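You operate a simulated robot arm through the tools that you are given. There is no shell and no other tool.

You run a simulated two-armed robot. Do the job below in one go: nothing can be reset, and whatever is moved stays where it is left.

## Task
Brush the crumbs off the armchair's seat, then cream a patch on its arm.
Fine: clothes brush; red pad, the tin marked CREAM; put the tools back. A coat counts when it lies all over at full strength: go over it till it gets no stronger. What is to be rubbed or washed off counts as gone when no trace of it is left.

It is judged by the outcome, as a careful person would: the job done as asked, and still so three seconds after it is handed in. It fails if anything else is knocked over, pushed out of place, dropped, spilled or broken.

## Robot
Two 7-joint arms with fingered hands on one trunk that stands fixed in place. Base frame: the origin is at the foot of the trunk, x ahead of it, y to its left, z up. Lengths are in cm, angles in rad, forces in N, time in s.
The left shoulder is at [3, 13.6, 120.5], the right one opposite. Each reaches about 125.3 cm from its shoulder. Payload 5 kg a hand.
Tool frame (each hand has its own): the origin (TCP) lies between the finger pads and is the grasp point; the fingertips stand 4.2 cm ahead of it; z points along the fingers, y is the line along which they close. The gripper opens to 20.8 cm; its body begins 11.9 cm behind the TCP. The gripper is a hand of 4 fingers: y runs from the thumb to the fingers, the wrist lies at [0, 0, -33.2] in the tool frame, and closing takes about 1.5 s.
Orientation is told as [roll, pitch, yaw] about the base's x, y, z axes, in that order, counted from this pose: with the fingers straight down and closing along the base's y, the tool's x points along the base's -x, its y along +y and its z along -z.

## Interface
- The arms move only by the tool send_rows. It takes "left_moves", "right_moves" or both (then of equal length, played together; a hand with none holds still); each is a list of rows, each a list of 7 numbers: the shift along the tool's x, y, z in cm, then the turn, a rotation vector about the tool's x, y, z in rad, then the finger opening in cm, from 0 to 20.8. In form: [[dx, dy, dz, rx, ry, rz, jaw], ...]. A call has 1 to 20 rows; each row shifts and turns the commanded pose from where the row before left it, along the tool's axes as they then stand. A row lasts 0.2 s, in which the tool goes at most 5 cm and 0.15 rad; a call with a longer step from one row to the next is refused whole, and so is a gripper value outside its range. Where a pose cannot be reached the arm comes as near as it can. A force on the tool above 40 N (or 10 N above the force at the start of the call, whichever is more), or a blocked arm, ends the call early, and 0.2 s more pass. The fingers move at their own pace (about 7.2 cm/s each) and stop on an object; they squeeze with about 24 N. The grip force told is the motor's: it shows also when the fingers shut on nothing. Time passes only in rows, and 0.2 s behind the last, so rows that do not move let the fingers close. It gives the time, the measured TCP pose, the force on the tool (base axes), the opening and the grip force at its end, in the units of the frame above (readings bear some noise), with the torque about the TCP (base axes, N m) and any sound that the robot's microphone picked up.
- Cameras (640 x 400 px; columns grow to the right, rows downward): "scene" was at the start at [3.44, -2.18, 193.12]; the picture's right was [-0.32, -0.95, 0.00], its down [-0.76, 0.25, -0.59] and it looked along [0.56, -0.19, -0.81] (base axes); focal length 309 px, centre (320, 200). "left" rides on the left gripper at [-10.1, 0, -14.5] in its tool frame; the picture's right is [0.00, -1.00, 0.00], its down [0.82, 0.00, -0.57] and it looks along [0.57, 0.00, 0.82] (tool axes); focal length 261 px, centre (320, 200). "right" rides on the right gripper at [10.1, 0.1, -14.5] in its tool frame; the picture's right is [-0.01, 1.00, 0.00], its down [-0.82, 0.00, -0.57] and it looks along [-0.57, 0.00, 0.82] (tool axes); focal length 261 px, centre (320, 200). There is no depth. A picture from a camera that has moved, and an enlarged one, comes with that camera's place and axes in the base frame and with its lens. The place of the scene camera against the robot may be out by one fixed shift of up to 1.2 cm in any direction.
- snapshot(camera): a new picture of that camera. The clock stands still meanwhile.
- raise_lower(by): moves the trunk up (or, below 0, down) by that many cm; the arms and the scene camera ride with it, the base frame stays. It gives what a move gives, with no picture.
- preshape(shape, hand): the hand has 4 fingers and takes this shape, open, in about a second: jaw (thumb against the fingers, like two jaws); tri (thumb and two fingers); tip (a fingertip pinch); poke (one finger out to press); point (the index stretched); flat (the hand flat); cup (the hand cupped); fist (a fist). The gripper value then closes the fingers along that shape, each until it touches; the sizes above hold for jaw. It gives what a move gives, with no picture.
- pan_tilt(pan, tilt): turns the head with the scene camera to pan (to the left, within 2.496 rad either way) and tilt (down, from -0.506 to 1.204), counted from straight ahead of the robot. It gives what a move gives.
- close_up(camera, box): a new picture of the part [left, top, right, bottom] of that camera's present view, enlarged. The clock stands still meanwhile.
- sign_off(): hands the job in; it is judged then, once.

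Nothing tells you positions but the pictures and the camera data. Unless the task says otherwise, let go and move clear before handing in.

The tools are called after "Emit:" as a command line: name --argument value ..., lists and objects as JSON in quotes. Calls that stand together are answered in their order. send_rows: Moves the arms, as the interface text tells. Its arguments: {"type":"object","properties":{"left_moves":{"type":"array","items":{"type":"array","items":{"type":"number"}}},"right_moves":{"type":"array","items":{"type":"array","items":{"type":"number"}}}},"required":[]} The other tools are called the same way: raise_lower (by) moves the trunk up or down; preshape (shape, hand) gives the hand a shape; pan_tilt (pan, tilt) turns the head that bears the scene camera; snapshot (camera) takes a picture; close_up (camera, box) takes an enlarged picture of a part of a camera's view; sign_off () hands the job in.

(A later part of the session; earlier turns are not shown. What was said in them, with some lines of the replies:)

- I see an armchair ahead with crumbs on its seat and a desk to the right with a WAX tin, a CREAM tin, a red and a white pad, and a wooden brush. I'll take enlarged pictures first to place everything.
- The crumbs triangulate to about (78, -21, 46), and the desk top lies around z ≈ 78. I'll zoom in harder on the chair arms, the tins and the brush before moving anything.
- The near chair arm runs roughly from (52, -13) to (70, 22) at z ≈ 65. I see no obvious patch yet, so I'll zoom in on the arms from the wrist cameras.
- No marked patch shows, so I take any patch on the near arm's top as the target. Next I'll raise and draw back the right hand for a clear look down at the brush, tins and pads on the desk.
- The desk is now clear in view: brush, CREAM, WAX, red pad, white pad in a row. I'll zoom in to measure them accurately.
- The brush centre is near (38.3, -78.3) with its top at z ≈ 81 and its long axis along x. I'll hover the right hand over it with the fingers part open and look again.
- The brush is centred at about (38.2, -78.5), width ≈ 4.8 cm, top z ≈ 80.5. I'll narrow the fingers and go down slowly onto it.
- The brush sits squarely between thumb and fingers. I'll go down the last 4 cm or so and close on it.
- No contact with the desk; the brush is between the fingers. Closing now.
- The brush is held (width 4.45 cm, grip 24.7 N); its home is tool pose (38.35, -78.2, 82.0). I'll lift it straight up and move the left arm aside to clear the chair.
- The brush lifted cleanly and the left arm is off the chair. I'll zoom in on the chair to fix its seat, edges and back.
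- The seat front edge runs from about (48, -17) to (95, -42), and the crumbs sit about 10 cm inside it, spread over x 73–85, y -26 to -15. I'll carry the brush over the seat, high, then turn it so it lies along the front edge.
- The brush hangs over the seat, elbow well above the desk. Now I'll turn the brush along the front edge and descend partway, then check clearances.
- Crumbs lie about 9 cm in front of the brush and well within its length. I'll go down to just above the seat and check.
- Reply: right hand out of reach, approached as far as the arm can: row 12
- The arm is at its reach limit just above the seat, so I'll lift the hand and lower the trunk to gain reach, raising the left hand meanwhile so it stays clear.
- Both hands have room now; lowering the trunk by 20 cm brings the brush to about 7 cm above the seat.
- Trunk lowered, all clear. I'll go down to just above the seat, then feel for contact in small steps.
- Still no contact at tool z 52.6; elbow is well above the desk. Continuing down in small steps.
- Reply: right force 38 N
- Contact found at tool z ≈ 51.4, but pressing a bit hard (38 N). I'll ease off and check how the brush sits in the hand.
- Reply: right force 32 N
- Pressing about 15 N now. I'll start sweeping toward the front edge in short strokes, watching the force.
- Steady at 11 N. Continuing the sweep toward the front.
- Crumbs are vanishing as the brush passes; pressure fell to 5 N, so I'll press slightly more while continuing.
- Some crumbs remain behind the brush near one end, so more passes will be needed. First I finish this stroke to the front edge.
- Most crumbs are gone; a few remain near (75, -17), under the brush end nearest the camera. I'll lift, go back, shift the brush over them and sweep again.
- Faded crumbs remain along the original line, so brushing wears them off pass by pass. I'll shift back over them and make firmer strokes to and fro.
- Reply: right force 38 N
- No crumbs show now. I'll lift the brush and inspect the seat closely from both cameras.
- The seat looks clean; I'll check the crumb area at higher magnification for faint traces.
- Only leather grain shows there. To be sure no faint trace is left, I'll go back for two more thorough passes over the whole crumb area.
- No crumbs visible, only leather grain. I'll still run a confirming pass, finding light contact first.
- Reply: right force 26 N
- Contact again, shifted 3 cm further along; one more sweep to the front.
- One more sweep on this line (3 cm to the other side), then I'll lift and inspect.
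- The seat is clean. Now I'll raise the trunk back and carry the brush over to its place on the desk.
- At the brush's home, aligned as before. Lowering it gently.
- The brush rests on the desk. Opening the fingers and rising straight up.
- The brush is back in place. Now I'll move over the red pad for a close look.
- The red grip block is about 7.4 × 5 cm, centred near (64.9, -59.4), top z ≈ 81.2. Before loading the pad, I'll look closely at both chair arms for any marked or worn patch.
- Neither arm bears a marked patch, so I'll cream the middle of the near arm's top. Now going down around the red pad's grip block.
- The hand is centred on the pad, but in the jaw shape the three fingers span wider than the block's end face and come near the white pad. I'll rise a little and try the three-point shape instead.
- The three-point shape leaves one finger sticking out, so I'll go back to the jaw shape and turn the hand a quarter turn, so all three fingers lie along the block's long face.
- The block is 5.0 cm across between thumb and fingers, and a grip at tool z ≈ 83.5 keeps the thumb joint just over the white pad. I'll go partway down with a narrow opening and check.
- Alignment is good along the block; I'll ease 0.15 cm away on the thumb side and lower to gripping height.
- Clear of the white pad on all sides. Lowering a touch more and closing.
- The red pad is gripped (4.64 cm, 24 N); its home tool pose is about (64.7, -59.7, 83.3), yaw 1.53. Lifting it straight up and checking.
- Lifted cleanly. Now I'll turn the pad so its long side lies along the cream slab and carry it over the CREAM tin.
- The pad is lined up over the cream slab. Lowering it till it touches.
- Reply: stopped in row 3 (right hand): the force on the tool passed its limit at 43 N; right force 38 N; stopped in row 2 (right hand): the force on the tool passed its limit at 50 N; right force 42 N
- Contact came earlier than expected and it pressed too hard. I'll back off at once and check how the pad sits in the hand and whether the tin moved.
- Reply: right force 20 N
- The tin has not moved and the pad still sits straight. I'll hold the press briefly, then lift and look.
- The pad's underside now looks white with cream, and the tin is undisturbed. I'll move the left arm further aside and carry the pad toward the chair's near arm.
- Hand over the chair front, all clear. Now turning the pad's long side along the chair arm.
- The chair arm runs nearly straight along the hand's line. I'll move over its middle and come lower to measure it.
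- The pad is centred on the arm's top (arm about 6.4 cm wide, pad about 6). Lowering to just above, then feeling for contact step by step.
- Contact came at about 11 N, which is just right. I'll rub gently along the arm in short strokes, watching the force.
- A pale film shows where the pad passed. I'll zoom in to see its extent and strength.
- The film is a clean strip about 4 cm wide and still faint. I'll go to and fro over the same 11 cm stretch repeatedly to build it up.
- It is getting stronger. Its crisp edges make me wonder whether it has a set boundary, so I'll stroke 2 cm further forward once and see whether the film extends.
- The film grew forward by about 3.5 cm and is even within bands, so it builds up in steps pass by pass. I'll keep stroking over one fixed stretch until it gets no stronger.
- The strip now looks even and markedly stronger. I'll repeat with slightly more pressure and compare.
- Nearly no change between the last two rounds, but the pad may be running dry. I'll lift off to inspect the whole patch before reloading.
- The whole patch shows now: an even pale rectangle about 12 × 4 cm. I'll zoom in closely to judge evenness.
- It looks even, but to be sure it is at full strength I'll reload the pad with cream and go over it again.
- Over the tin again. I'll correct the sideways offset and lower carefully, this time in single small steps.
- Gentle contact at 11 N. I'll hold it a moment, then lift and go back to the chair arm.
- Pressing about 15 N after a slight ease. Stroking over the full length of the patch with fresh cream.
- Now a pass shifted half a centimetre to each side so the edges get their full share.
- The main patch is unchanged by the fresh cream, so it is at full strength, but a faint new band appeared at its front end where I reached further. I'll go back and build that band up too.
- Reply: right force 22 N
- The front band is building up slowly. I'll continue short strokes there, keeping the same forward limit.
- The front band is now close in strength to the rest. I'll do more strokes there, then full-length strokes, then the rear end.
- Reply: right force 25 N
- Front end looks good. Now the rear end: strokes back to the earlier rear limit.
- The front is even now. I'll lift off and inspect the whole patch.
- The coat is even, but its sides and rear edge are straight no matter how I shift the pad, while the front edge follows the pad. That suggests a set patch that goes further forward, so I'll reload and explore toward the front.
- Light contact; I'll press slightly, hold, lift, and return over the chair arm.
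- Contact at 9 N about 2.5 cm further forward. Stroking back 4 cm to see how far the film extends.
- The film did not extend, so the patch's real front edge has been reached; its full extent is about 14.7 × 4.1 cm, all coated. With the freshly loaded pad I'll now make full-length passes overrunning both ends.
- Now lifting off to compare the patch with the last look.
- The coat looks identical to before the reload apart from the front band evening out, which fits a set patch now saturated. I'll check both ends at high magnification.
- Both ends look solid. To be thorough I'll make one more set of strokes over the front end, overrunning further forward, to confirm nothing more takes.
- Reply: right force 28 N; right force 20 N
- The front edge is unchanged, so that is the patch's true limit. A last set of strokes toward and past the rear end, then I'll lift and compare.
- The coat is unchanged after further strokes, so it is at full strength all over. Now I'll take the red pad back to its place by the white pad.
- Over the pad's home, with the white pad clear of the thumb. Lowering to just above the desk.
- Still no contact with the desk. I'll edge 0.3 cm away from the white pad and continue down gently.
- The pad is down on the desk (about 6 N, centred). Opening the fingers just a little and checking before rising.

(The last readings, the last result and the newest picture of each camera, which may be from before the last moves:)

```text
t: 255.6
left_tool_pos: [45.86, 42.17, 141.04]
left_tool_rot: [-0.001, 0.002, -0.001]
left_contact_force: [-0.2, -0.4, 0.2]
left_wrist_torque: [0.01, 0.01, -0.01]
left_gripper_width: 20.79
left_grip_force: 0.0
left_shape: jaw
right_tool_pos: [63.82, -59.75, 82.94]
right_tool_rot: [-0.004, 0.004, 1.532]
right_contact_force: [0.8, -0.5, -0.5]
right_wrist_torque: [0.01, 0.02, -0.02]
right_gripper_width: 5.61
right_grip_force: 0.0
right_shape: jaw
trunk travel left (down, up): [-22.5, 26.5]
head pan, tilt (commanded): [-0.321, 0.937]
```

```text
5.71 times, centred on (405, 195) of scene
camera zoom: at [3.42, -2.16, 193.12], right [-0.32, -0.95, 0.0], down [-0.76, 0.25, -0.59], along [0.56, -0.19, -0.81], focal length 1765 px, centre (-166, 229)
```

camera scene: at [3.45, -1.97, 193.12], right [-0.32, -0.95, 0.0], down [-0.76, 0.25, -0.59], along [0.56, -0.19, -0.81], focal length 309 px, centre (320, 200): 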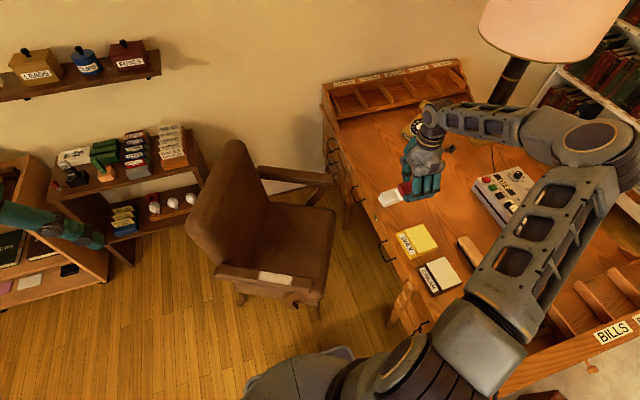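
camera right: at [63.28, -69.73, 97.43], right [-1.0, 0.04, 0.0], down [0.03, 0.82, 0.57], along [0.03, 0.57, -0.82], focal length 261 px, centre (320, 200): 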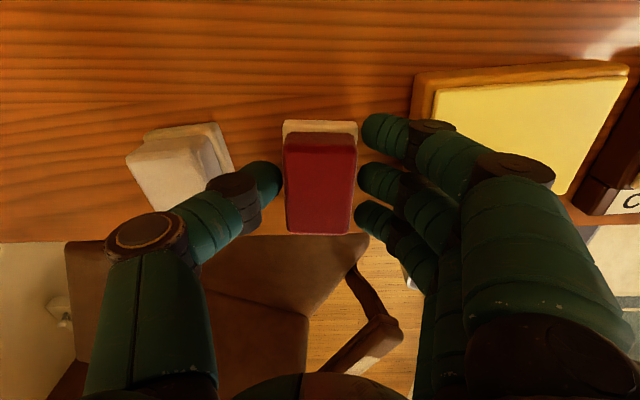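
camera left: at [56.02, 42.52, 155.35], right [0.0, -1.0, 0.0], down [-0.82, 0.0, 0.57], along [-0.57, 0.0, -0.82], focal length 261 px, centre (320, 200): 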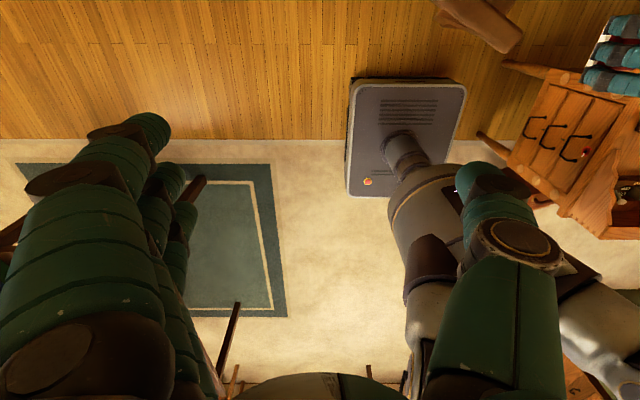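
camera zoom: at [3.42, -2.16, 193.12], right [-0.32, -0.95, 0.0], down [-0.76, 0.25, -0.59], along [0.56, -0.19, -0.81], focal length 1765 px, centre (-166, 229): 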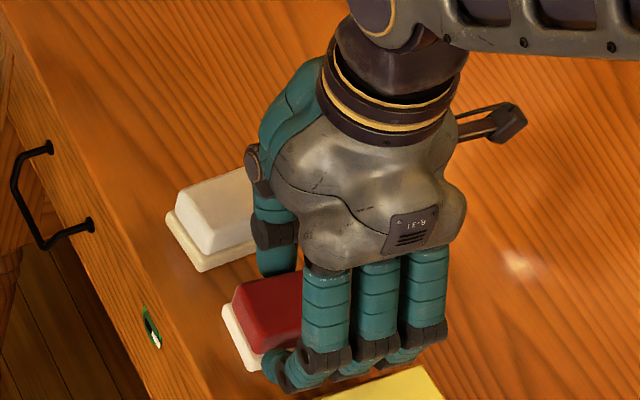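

Released cleanly, white pad untouched. Rising straight up.

Emit:
send_rows --right_moves '[[0, 0, -0.6, 0, 0, 0, 5.9], [0, 0, -1, 0, 0, 0, 6], [0, 0, -1.5, 0, 0, 0, 6.2], [0, 0, -2.5, 0, 0, 0, 6.2], [0, 0, -2.5, 0, 0, 0, 7], [0, 0, -2.5, 0, 0, 0, 8], [0, 0, -2.5, 0, 0, 0, 10], [0, 0, -2.5, 0, 0, 0, 12], [0, 0, -2.5, 0, 0, 0, 12], [0, 0, -2.5, 0, 0, 0, 12]]'

Emit:
snapshot --camera "right"

Emit:
close_up --camera "scene" --box '[360, 130, 500, 310]'

```text
t: 257.8
left_tool_pos: [45.74, 42.19, 141.07]
left_tool_rot: [0.0, -0.001, 0.0]
left_contact_force: [-0.1, -0.7, 0.3]
left_wrist_torque: [-0.02, -0.06, 0.02]
left_gripper_width: 20.79
left_grip_force: 0.0
left_shape: jaw
right_tool_pos: [63.81, -59.7, 103.59]
right_tool_rot: [-0.004, 0.006, 1.532]
right_contact_force: [0.4, 0.9, 0.4]
right_wrist_torque: [0.01, -0.04, 0.03]
right_gripper_width: 11.92
right_grip_force: 0.0
right_shape: jaw
trunk travel left (down, up): [-22.5, 26.5]
head pan, tilt (commanded): [-0.321, 0.937]
```

```text
taken
camera right: at [63.28, -69.62, 118.03], right [-1.0, 0.04, 0.0], down [0.03, 0.82, 0.57], along [0.03, 0.57, -0.82], focal length 261 px, centre (320, 200)
```

right: 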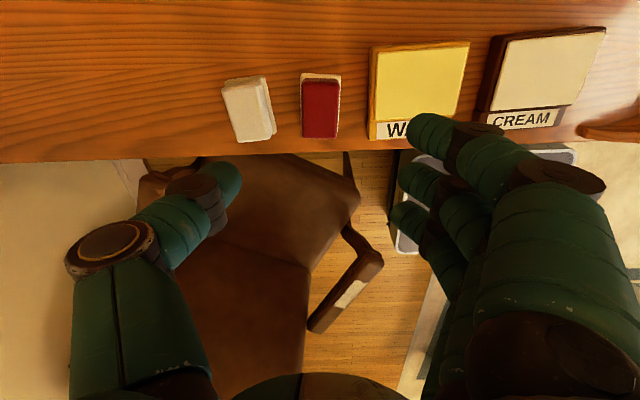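

```text
2.22 times, centred on (430, 220) of scene
camera zoom: at [3.35, -2.14, 193.12], right [-0.32, -0.95, 0.0], down [-0.76, 0.25, -0.59], along [0.56, -0.19, -0.81], focal length 687 px, centre (76, 156)
```

zoom: 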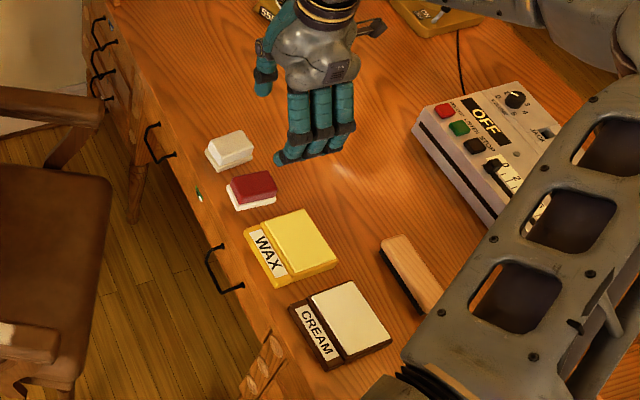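

Everything on the desk is back in place. I'll raise the right hand clear and take a last look at the seat, the patch and the tools.

Emit:
send_rows --right_moves '[[0, 0, -1.5, 0, 0, 0.139, 14], [0, 0, -1.5, 0, 0, 0.139, 16], [0, 0, -1.5, 0, 0, 0.139, 18], [0, 0, -1, 0, 0, 0.139, 20], [0, 0, -1, 0, 0, 0.139, 20.8], [0, 0, -1, 0, 0, 0.139, 20.8], [0, 0, -1, 0, 0, 0.139, 20.8], [0, 0, -1, 0, 0, 0.139, 20.8], [0, 0, -1, 0, 0, 0.139, 20.8], [0, 0, -1, 0, 0, 0.139, 20.8], [0, 0, -1, 0, 0, 0.139, 20.8], [3, 2, -0.5, 0, 0, 0, 20.8], [3, 2, -0.5, 0, 0, 0, 20.8], [3, 2, -0.5, 0, 0, 0, 20.8], [3, 2, -0.5, 0, 0, 0, 20.8], [0, 0, 0, 0, 0, 0, 20.8]]'

Emit:
snapshot --camera "scene"

Emit:
close_up --camera "scene" --box '[176, 130, 368, 320]'

Emit:
snapshot --camera "right"

```text
t: 261.2
left_tool_pos: [45.98, 42.08, 140.99]
left_tool_rot: [-0.001, 0.001, -0.001]
left_contact_force: [0.6, -0.6, -0.8]
left_wrist_torque: [0.09, 0.1, -0.04]
left_gripper_width: 20.8
left_grip_force: 0.1
left_shape: jaw
right_tool_pos: [52.02, -51.51, 118.13]
right_tool_rot: [-0.004, -0.002, 0.004]
right_contact_force: [0.7, -0.4, -0.2]
right_wrist_torque: [0.05, 0.07, 0.04]
right_gripper_width: 20.79
right_grip_force: 0.2
right_shape: jaw
trunk travel left (down, up): [-22.5, 26.5]
head pan, tilt (commanded): [-0.321, 0.937]
```

```text
taken
camera scene: at [3.61, -2.31, 193.11], right [-0.32, -0.95, 0.0], down [-0.77, 0.25, -0.59], along [0.56, -0.19, -0.81], focal length 309 px, centre (320, 200)
```

scene: 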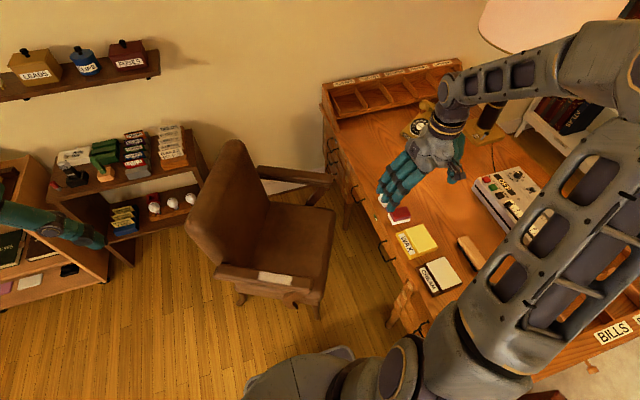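

```text
2.11 times, centred on (272, 225) of scene
camera zoom: at [3.61, -2.31, 193.11], right [-0.32, -0.95, 0.0], down [-0.77, 0.25, -0.59], along [0.56, -0.19, -0.81], focal length 650 px, centre (421, 147)
```

zoom: 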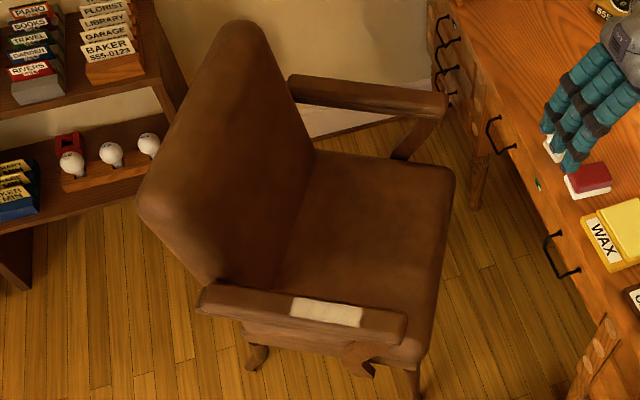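

```text
taken
camera right: at [41.72, -51.45, 132.44], right [0.0, 1.0, 0.0], down [0.82, 0.0, 0.57], along [0.57, 0.0, -0.82], focal length 261 px, centre (320, 200)
```

right: 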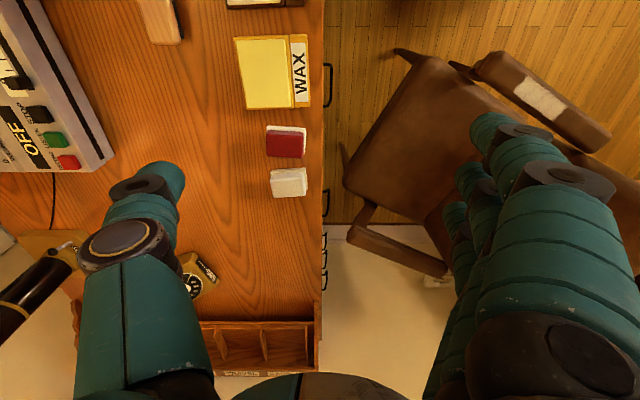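

Emit:
close_up --camera "right" --box '[360, 70, 490, 180]'

Emit:
close_up --camera "right" --box '[480, 50, 620, 150]'

Emit:
close_up --camera "scene" --box '[270, 200, 335, 255]'

```text
3.64 times, centred on (425, 125) of right
camera zoom: at [41.72, -51.45, 132.44], right [0.0, 1.0, 0.0], down [0.82, 0.0, 0.57], along [0.57, 0.0, -0.82], focal length 948 px, centre (-62, 473)
```

zoom: 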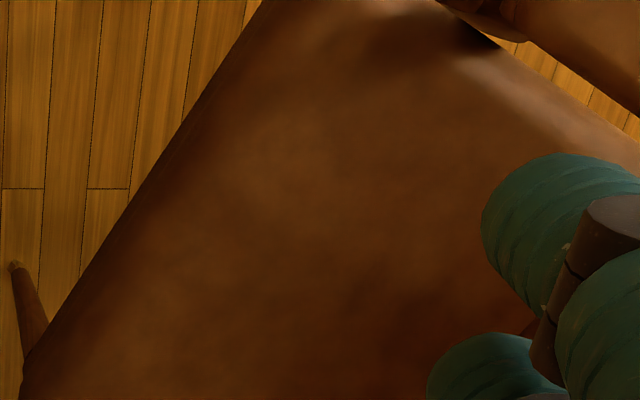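

```text
4.00 times, centred on (550, 100) of right
camera zoom: at [41.72, -51.45, 132.44], right [0.0, 1.0, 0.0], down [0.82, 0.0, 0.57], along [0.57, 0.0, -0.82], focal length 1043 px, centre (-600, 600)
```

zoom: 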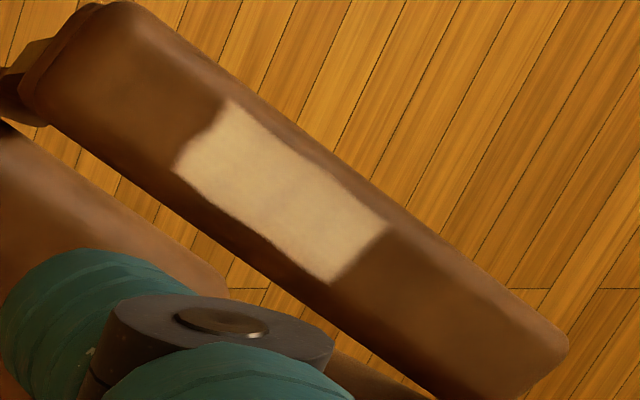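

```text
7.27 times, centred on (302, 228) of scene
camera zoom: at [3.61, -2.31, 193.11], right [-0.32, -0.95, 0.0], down [-0.77, 0.25, -0.59], along [0.56, -0.19, -0.81], focal length 2247 px, centre (447, 0)
```

zoom: 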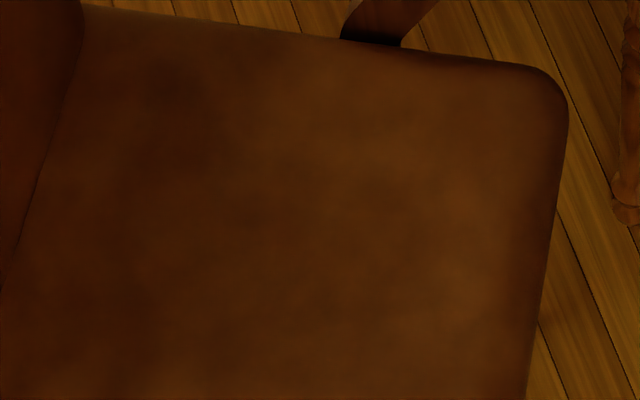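

The seat is clean with no crumbs left, and the patch on the chair's near arm is evenly coated and gets no stronger with more strokes. The brush is back where it lay, the red pad is within about 1 cm of its old spot, and both hands are empty and clear. I'm handing the job in.

Emit:
sign_off

```text
The job is handed in.
```

I brushed the crumbs off the armchair's seat and creamed a patch on top of its near arm, using the clothes brush, the red pad and the CREAM tin. I have handed the job in.

- **Seat:** no crumbs or traces show in close-up pictures.
- **Cream patch:** about 14.7 × 4 cm, even all over. I reloaded the pad twice, and the last strokes made it no stronger. The arm had no mark showing where the patch should go; the cream only took within that area.
- **Tools:** the brush is back where it lay. The red pad is about 1 cm from its old spot, because I kept it clear of the white pad next to it.
- **Surroundings:** nothing was knocked over or spilled. The pad pressed hard on the CREAM tin once, about 50 N, but the tin did not move.
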